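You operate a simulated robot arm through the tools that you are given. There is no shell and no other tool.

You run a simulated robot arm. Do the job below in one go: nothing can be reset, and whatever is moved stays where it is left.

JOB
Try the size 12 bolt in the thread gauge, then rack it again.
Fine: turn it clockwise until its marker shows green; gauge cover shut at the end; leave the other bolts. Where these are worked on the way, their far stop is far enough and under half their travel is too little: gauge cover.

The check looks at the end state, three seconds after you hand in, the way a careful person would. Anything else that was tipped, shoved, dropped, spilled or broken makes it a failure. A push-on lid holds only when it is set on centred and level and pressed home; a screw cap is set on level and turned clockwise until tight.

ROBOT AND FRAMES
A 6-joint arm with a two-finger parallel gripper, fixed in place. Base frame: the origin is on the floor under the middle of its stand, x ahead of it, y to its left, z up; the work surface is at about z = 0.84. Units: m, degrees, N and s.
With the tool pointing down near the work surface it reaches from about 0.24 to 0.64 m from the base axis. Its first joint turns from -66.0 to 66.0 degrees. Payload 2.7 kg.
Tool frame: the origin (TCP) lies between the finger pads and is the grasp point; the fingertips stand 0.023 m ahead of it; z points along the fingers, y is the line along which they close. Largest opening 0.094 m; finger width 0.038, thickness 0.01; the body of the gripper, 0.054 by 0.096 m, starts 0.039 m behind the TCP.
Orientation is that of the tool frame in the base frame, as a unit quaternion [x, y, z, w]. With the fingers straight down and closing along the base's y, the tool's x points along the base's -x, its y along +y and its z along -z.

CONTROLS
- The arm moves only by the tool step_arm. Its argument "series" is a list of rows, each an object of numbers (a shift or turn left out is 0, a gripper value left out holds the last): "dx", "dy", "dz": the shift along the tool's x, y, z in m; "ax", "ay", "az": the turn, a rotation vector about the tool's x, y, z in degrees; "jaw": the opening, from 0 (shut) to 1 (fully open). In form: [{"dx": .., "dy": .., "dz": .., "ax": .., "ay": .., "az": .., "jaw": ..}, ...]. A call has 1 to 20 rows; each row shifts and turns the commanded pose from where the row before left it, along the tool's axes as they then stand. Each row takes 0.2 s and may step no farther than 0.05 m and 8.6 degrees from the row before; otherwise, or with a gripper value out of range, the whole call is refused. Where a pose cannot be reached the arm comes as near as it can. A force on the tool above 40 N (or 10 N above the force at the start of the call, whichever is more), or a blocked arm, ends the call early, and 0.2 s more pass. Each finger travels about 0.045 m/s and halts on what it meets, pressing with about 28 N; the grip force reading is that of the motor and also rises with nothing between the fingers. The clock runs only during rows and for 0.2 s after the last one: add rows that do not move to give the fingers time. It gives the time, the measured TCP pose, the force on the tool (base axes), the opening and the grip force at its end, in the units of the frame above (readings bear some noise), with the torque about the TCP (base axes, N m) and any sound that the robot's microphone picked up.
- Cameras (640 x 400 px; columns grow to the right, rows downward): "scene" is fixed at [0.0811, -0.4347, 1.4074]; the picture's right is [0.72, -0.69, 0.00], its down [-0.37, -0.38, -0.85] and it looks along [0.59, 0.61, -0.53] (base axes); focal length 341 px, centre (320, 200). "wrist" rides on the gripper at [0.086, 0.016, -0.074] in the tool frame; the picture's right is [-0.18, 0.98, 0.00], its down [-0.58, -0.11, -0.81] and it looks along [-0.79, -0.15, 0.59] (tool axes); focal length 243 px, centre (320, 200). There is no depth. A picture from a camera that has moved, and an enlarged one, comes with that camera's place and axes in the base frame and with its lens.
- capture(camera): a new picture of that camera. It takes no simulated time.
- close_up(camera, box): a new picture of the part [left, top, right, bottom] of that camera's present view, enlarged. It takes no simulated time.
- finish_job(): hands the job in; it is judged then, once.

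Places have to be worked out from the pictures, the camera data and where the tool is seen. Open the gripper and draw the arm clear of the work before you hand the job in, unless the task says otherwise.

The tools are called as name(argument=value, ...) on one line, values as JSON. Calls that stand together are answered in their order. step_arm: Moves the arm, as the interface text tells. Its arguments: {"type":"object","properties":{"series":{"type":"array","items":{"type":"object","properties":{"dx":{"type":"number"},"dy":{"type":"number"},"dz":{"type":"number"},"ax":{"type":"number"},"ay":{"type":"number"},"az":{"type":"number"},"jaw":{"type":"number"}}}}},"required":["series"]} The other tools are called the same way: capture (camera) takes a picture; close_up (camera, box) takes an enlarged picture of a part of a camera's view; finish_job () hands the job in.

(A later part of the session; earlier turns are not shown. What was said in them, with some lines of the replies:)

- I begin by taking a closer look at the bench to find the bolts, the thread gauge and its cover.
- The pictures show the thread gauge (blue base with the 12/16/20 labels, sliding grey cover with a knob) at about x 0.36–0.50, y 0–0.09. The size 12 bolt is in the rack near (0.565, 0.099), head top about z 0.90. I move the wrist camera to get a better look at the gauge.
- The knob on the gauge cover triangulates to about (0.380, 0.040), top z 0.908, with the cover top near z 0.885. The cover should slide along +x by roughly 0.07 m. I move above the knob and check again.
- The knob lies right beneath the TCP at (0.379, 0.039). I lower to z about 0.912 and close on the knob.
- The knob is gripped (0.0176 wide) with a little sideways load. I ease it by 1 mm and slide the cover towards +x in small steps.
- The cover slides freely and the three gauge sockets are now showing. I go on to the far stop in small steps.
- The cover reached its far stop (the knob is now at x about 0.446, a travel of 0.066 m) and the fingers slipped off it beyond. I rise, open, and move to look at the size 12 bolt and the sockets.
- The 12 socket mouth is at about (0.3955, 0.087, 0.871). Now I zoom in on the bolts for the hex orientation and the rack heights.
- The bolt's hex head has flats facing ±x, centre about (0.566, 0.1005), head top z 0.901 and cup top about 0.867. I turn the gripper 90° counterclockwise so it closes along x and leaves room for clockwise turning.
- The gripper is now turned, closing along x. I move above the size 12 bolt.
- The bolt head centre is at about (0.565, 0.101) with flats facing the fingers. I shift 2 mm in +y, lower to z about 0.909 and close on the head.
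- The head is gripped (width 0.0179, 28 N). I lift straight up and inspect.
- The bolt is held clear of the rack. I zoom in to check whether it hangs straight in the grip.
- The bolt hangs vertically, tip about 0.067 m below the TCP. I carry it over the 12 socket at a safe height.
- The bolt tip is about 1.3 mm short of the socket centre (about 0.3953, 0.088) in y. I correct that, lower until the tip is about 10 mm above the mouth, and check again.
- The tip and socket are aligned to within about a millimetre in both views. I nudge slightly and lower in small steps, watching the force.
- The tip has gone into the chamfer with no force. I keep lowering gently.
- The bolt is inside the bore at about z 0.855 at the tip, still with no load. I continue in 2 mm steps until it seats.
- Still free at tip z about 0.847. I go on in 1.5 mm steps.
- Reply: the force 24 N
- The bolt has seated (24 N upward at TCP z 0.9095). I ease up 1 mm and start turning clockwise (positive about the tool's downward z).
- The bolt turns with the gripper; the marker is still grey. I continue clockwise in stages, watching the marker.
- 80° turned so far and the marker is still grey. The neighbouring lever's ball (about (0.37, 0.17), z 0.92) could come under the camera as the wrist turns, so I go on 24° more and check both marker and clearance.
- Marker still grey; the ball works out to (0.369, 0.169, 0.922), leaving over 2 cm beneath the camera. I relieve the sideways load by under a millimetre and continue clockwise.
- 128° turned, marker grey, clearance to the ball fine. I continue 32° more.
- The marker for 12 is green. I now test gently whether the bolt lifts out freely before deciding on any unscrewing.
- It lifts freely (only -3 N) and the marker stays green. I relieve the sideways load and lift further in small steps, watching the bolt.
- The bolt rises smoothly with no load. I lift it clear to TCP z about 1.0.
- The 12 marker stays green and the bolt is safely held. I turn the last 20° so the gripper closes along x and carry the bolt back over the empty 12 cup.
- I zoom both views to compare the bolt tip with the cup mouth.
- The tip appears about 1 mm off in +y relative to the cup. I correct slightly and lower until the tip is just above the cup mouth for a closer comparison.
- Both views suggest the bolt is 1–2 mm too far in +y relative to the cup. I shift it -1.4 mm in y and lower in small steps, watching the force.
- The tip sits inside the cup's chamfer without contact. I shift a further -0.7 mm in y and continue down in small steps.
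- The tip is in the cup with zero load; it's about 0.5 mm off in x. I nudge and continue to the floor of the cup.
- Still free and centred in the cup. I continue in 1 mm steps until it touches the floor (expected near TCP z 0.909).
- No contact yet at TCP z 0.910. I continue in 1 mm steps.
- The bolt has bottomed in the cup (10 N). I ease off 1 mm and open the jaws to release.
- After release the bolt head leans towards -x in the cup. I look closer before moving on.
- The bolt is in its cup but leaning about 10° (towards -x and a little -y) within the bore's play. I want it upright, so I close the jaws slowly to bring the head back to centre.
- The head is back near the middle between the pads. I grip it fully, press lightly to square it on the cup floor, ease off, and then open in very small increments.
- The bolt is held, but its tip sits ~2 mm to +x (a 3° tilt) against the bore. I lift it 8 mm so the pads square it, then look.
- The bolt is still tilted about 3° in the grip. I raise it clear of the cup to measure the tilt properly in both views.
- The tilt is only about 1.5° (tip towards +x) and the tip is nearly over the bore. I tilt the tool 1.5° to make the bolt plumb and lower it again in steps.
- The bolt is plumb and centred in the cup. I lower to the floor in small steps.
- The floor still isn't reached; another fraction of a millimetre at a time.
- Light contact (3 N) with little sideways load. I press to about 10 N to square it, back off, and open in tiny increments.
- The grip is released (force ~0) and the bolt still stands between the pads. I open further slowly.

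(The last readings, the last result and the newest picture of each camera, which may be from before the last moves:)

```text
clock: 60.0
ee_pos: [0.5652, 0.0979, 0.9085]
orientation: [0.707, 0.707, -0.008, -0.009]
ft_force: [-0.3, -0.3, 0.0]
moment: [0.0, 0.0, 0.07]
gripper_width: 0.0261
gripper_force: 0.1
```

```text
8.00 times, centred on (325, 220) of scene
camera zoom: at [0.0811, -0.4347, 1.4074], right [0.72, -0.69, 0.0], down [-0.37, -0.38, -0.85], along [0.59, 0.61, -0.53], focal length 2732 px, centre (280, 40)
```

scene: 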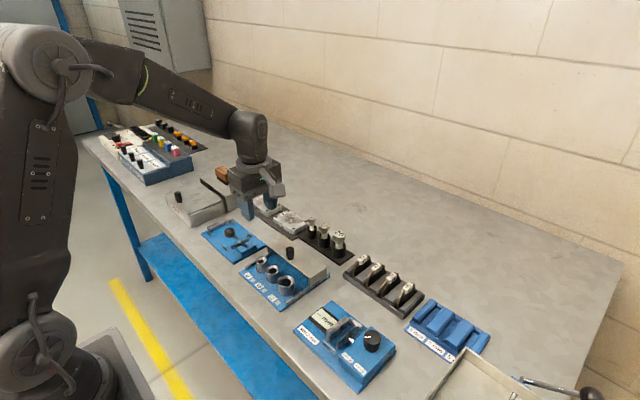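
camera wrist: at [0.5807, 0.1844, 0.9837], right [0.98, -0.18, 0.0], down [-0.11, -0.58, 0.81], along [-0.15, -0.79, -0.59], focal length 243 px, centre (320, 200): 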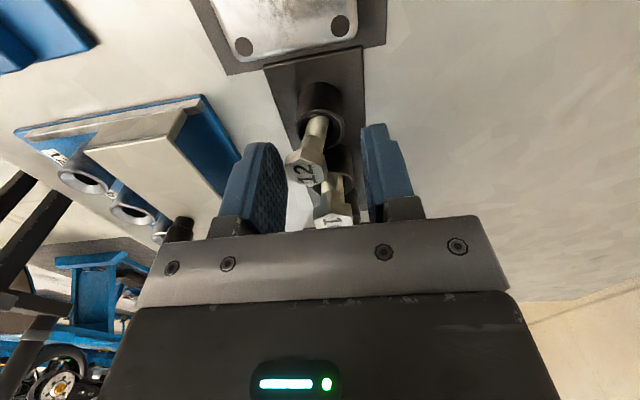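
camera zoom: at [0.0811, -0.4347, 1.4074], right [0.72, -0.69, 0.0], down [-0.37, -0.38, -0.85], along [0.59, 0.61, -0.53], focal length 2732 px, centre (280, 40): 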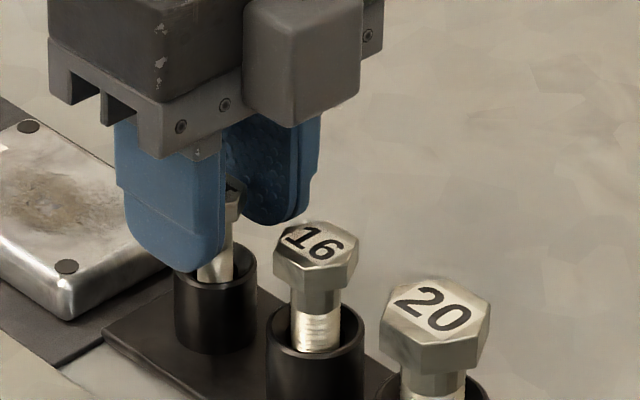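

The bolt stands upright with gaps on both sides. I keep opening slowly.

step_arm(series=[{"jaw": 0.3}, {"jaw": 0.32}, {"jaw": 0.34}, {"jaw": 0.36}, {"jaw": 0.38}, {"jaw": 0.4}, {"jaw": 0.42}, {"jaw": 0.44}, {}])

close_up(camera="wrist", box=[270, 60, 370, 200])

close_up(camera="scene", box=[300, 195, 350, 245])

```text
clock: 62.0
ee_pos: [0.5642, 0.0984, 0.9075]
orientation: [0.707, 0.707, -0.009, -0.009]
ft_force: [-0.6, -0.2, -0.5]
moment: [0.01, -0.01, -0.03]
gripper_width: 0.0413
gripper_force: 0.1
```

```text
2.86 times, centred on (320, 130) of wrist
camera zoom: at [0.5824, 0.1838, 0.9832], right [0.98, -0.18, -0.03], down [-0.09, -0.58, 0.81], along [-0.16, -0.79, -0.59], focal length 693 px, centre (320, 400)
```

zoom: 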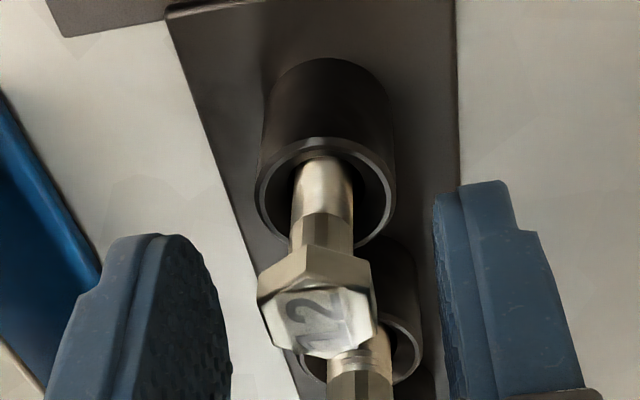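

```text
8.00 times, centred on (325, 220) of scene
camera zoom: at [0.0811, -0.4347, 1.4074], right [0.72, -0.69, 0.0], down [-0.37, -0.38, -0.85], along [0.59, 0.61, -0.53], focal length 2732 px, centre (280, 40)
```

zoom: 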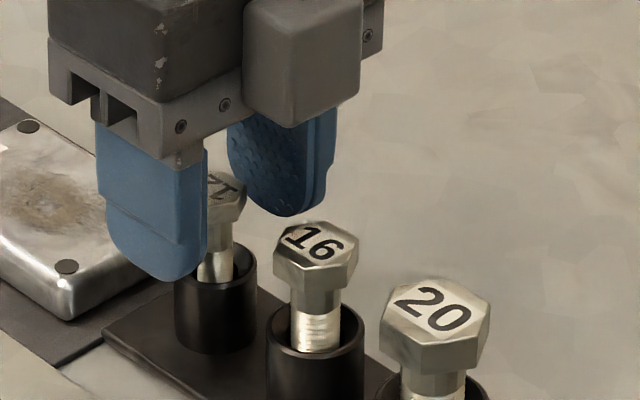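

The bolt stands upright and free in its rack cup. I rise straight up, then level the tool again.

step_arm(series=[{"dz": -0.01}, {"dz": -0.02}, {"dz": -0.02}, {"dz": -0.025}, {"dz": -0.02, "ax": -1.5}, {}])

capture(camera="wrist")

close_up(camera="scene", box=[250, 190, 370, 300])

```text
clock: 63.4
ee_pos: [0.5671, 0.0968, 1.0035]
orientation: [0.708, 0.707, 0.0, 0.001]
ft_force: [-0.5, -0.2, 0.1]
moment: [0.0, -0.02, 0.02]
gripper_width: 0.0413
gripper_force: 0.1
```

```text
taken
camera wrist: at [0.5837, 0.184, 1.079], right [0.98, -0.18, 0.0], down [-0.11, -0.58, 0.81], along [-0.15, -0.79, -0.59], focal length 243 px, centre (320, 200)
```

wrist: 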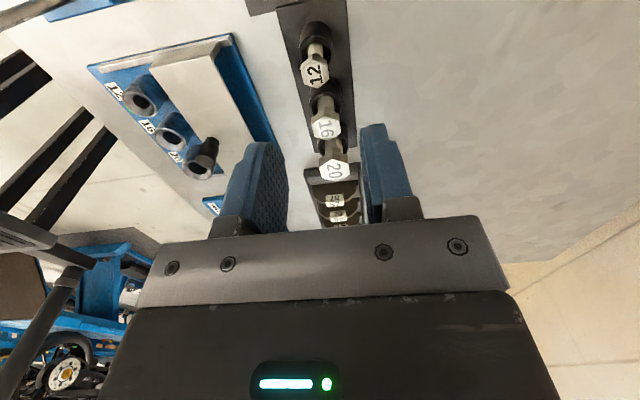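

```text
3.64 times, centred on (310, 245) of scene
camera zoom: at [0.0811, -0.4347, 1.4074], right [0.72, -0.69, 0.0], down [-0.37, -0.38, -0.85], along [0.59, 0.61, -0.53], focal length 1242 px, centre (356, 36)
```

zoom: 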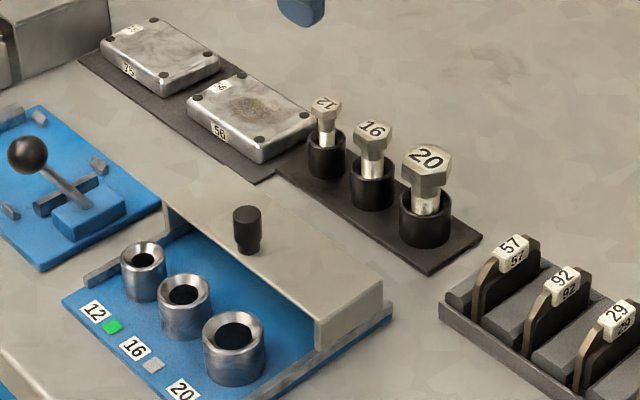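

Bolt 12 is racked upright and the 12 marker is green. Next I move over the cover's knob (about (0.445, 0.039)) to slide the cover shut.

step_arm(series=[{"dy": -0.04, "dx": -0.018}, {"dy": -0.04, "dx": -0.02}, {"dy": -0.042, "dx": -0.02}, {}, {"dz": 0.03}, {}])

capture(camera="wrist")

close_up(camera="scene", box=[230, 190, 350, 300])

```text
clock: 64.8
ee_pos: [0.4451, 0.0394, 0.9737]
orientation: [0.707, 0.707, -0.001, 0.0]
ft_force: [-0.8, 0.2, 0.2]
moment: [-0.03, 0.0, 0.01]
gripper_width: 0.0413
gripper_force: 0.0
```

```text
taken
camera wrist: at [0.4617, 0.1254, 1.0482], right [0.98, -0.18, 0.0], down [-0.11, -0.58, 0.81], along [-0.15, -0.79, -0.59], focal length 243 px, centre (320, 200)
```

wrist: 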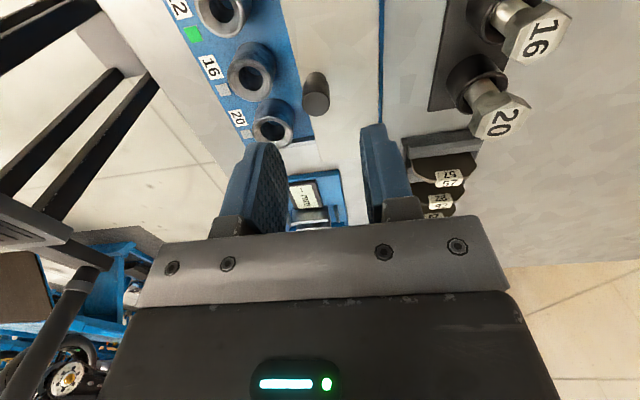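

```text
3.64 times, centred on (290, 245) of scene
camera zoom: at [0.081, -0.4347, 1.4074], right [0.72, -0.69, 0.0], down [-0.37, -0.38, -0.85], along [0.59, 0.61, -0.53], focal length 1242 px, centre (429, 36)
```

zoom: 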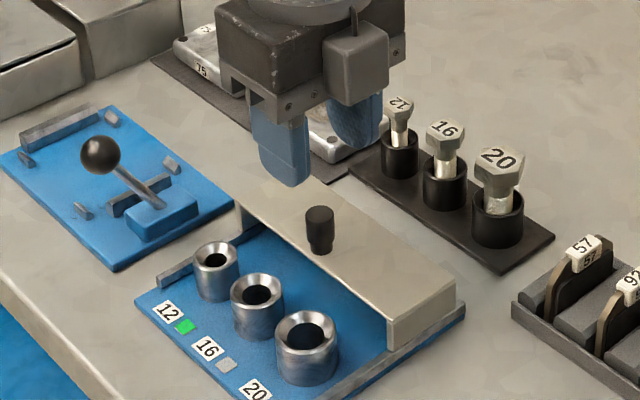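

The knob is at (0.444, 0.039), between the fingers. I lower to z about 0.912 and close on it.

step_arm(series=[{"dz": 0.025, "dy": -0.001}, {"dz": 0.025}, {"dz": 0.008}, {"dz": 0.003}, {}, {"jaw": 0.1}, {"jaw": 0.1}, {"jaw": 0.1}, {"jaw": 0.1}])

capture(camera="wrist")

```text
clock: 66.8
ee_pos: [0.4431, 0.0397, 0.9122]
orientation: [0.707, 0.707, 0.0, 0.0]
ft_force: [1.4, -0.5, -2.2]
moment: [0.0, -0.02, 0.0]
gripper_width: 0.0178
gripper_force: 44.8
```

```text
taken
camera wrist: at [0.4598, 0.126, 0.9872], right [0.98, -0.18, 0.0], down [-0.11, -0.58, 0.81], along [-0.15, -0.79, -0.59], focal length 243 px, centre (320, 200)
```

wrist: 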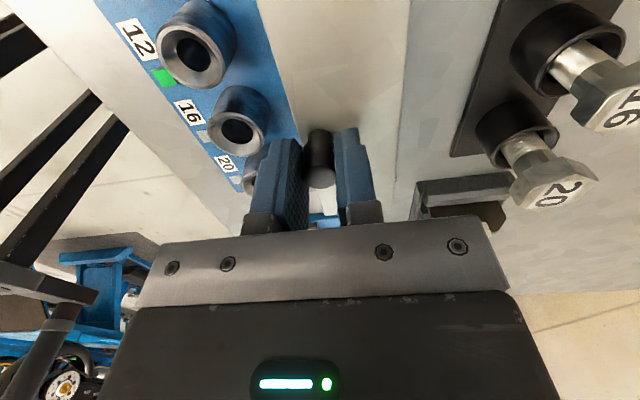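

The knob is gripped between the pads. I slide the cover towards -x to shut it.

step_arm(series=[{"dy": -0.01}, {"dy": -0.01}, {"dy": -0.01}, {"dy": -0.01}, {"dy": -0.01}, {}])

close_up(camera="scene", box=[220, 200, 340, 310])

```text
clock: 68.2
ee_pos: [0.3944, 0.0393, 0.9127]
orientation: [0.707, 0.707, 0.0, 0.0]
ft_force: [0.5, 4.0, -11.0]
moment: [0.21, -0.03, -0.03]
gripper_width: 0.0176
gripper_force: 44.8
```

```text
3.64 times, centred on (280, 255) of scene
camera zoom: at [0.0812, -0.4346, 1.4075], right [0.72, -0.69, 0.0], down [-0.37, -0.38, -0.85], along [0.59, 0.61, -0.53], focal length 1242 px, centre (466, 0)
```

zoom: 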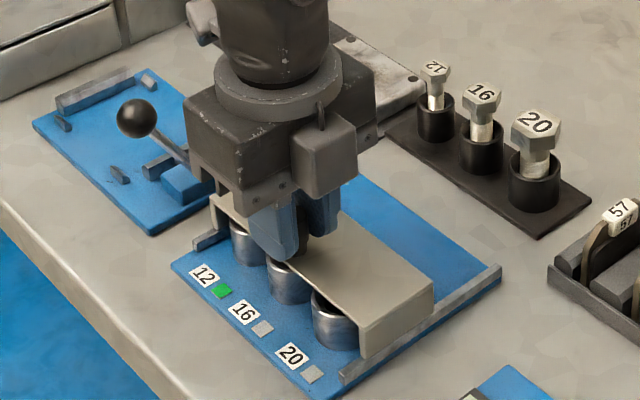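

Sliding well; I lower 1 mm to relieve a slight upward pull and go on to the stop.

step_arm(series=[{"dz": 0.0008, "dy": -0.005}, {"dy": -0.005}, {"dy": -0.004}, {"dy": -0.002}, {"dy": -0.002}, {}])

close_up(camera="scene", box=[220, 200, 340, 310])

```text
clock: 69.6
ee_pos: [0.379, 0.0391, 0.9115]
orientation: [0.706, 0.708, 0.002, 0.003]
ft_force: [25.2, 1.5, -15.7]
moment: [-0.79, 0.2, 0.05]
gripper_width: 0.0174
gripper_force: 44.9
```

```text
3.64 times, centred on (280, 255) of scene
camera zoom: at [0.0819, -0.4346, 1.4074], right [0.72, -0.69, 0.0], down [-0.37, -0.38, -0.85], along [0.59, 0.61, -0.53], focal length 1242 px, centre (466, 0)
```

zoom: 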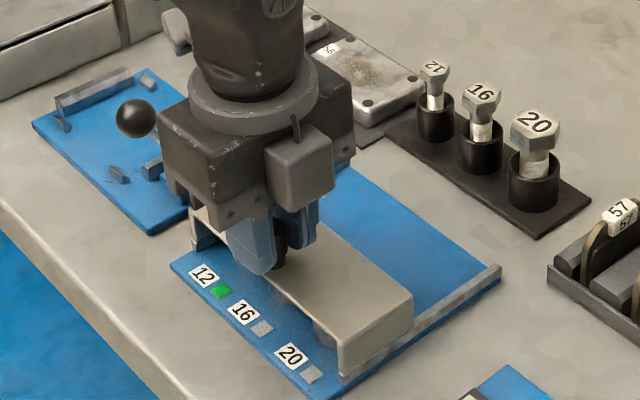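

The cover is at its closed stop (25 N resistance, knob back at x 0.379). I relax the push, open the jaws and rise.

step_arm(series=[{"dy": 0.0015, "dz": 0.001}, {}, {"jaw": 0.3}, {"jaw": 0.4}, {"jaw": 0.45}, {}, {"dz": -0.02}, {"dz": -0.03}, {"dz": -0.03}, {}])

close_up(camera="scene", box=[220, 200, 340, 310])

capture(camera="wrist")

```text
clock: 71.8
ee_pos: [0.3779, 0.0398, 0.9903]
orientation: [0.708, 0.706, 0.0, 0.0]
ft_force: [0.5, -0.1, -0.5]
moment: [0.02, -0.03, -0.02]
gripper_width: 0.0422
gripper_force: 0.0
```

```text
3.64 times, centred on (280, 255) of scene
camera zoom: at [0.081, -0.4347, 1.4074], right [0.72, -0.69, 0.0], down [-0.37, -0.38, -0.85], along [0.59, 0.61, -0.53], focal length 1242 px, centre (466, 0)
```

zoom: 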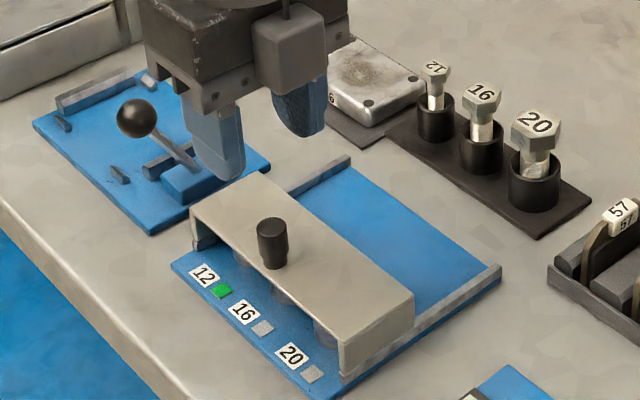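

```text
taken
camera wrist: at [0.3936, 0.1252, 1.0659], right [0.98, -0.18, 0.0], down [-0.11, -0.58, 0.81], along [-0.15, -0.79, -0.59], focal length 243 px, centre (320, 200)
```

wrist: 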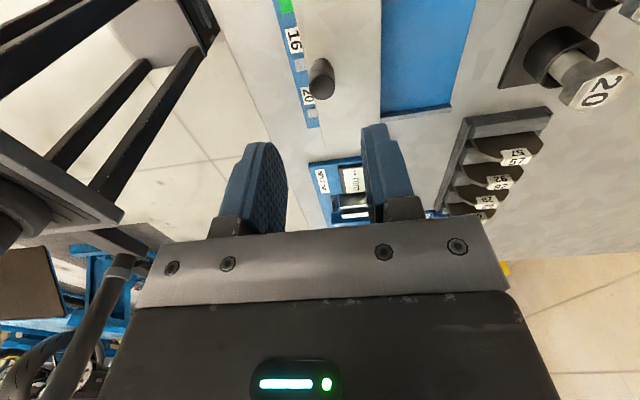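

The cover is shut and the 12 marker is still green. I raise the arm, draw it clear, and compare the cover's position with the first picture.

step_arm(series=[{"dz": -0.04, "jaw": 1}, {"dz": -0.04}, {"dz": -0.04}, {"dz": -0.04}, {}, {}])

close_up(camera="scene", box=[225, 215, 365, 315])

capture(camera="scene")

close_up(camera="scene", box=[295, 205, 365, 265])

```text
clock: 73.2
ee_pos: [0.3774, 0.0388, 1.1506]
orientation: [0.707, 0.707, 0.0, 0.0]
ft_force: [-0.2, -0.4, 0.4]
moment: [0.0, 0.0, 0.0]
gripper_width: 0.0943
gripper_force: 0.0
```

```text
4.00 times, centred on (295, 265) of scene
camera zoom: at [0.0811, -0.4347, 1.4074], right [0.72, -0.69, 0.0], down [-0.37, -0.38, -0.85], along [0.59, 0.61, -0.53], focal length 1366 px, centre (420, -60)
```

zoom: 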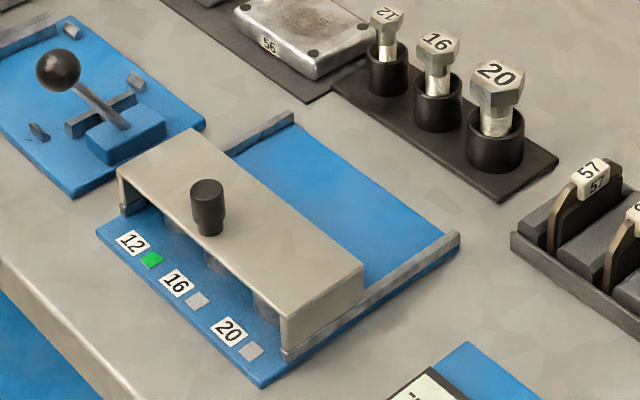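

```text
taken
```

scene: 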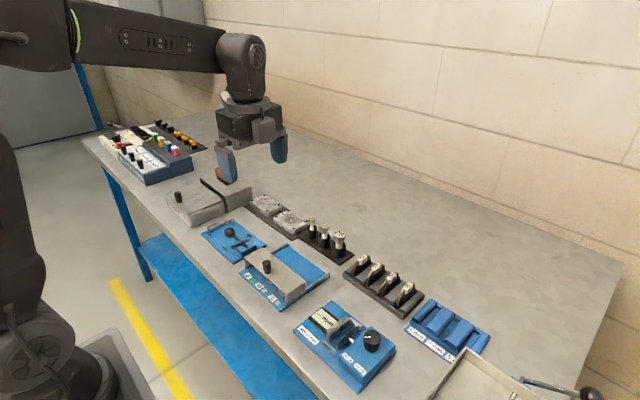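

```text
6.67 times, centred on (330, 235) of scene
camera zoom: at [0.0811, -0.4347, 1.4074], right [0.72, -0.69, 0.0], down [-0.37, -0.38, -0.85], along [0.59, 0.61, -0.53], focal length 2276 px, centre (253, -33)
```

zoom: 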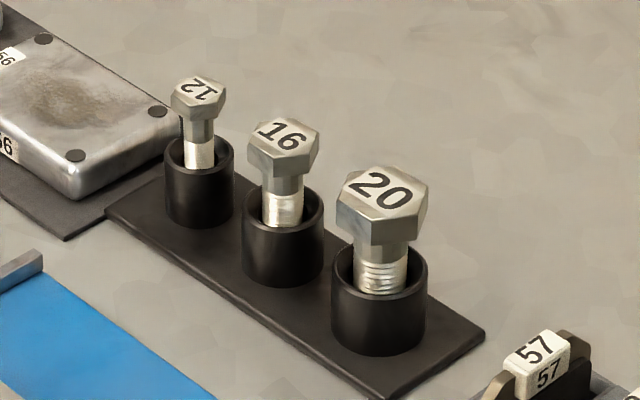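

The cover is exactly where it was at the start (shut), the 12 marker is green, and bolt 12 stands upright in its cup. The other bolts are untouched, the gripper is open and the arm is clear, so I hand the job in.

finish_job()

```text
The job is handed in.
```

The size 12 bolt has been tried in the thread gauge and is back in its rack cup. I've handed the job in.

- **Gauge test:** I slid the cover open to its far stop and seated the bolt in the 12 socket. Its marker turned green after about 160° clockwise and was still green at the end.
- **Removal:** the bolt lifted straight out of the gauge freely, so I did not turn it back before pulling it.
- **Racking:** when I first released the bolt it leaned about 10° in its cup. I gripped it again, straightened it and released it slowly, and it now stands upright, as it did at the start.
- **Cover:** the gauge cover is shut against its closed stop, in the same position as at the start.
- **Everything else:** in the final pictures the other bolts and nearby items look undisturbed. The gripper is open and the arm is clear of the work.
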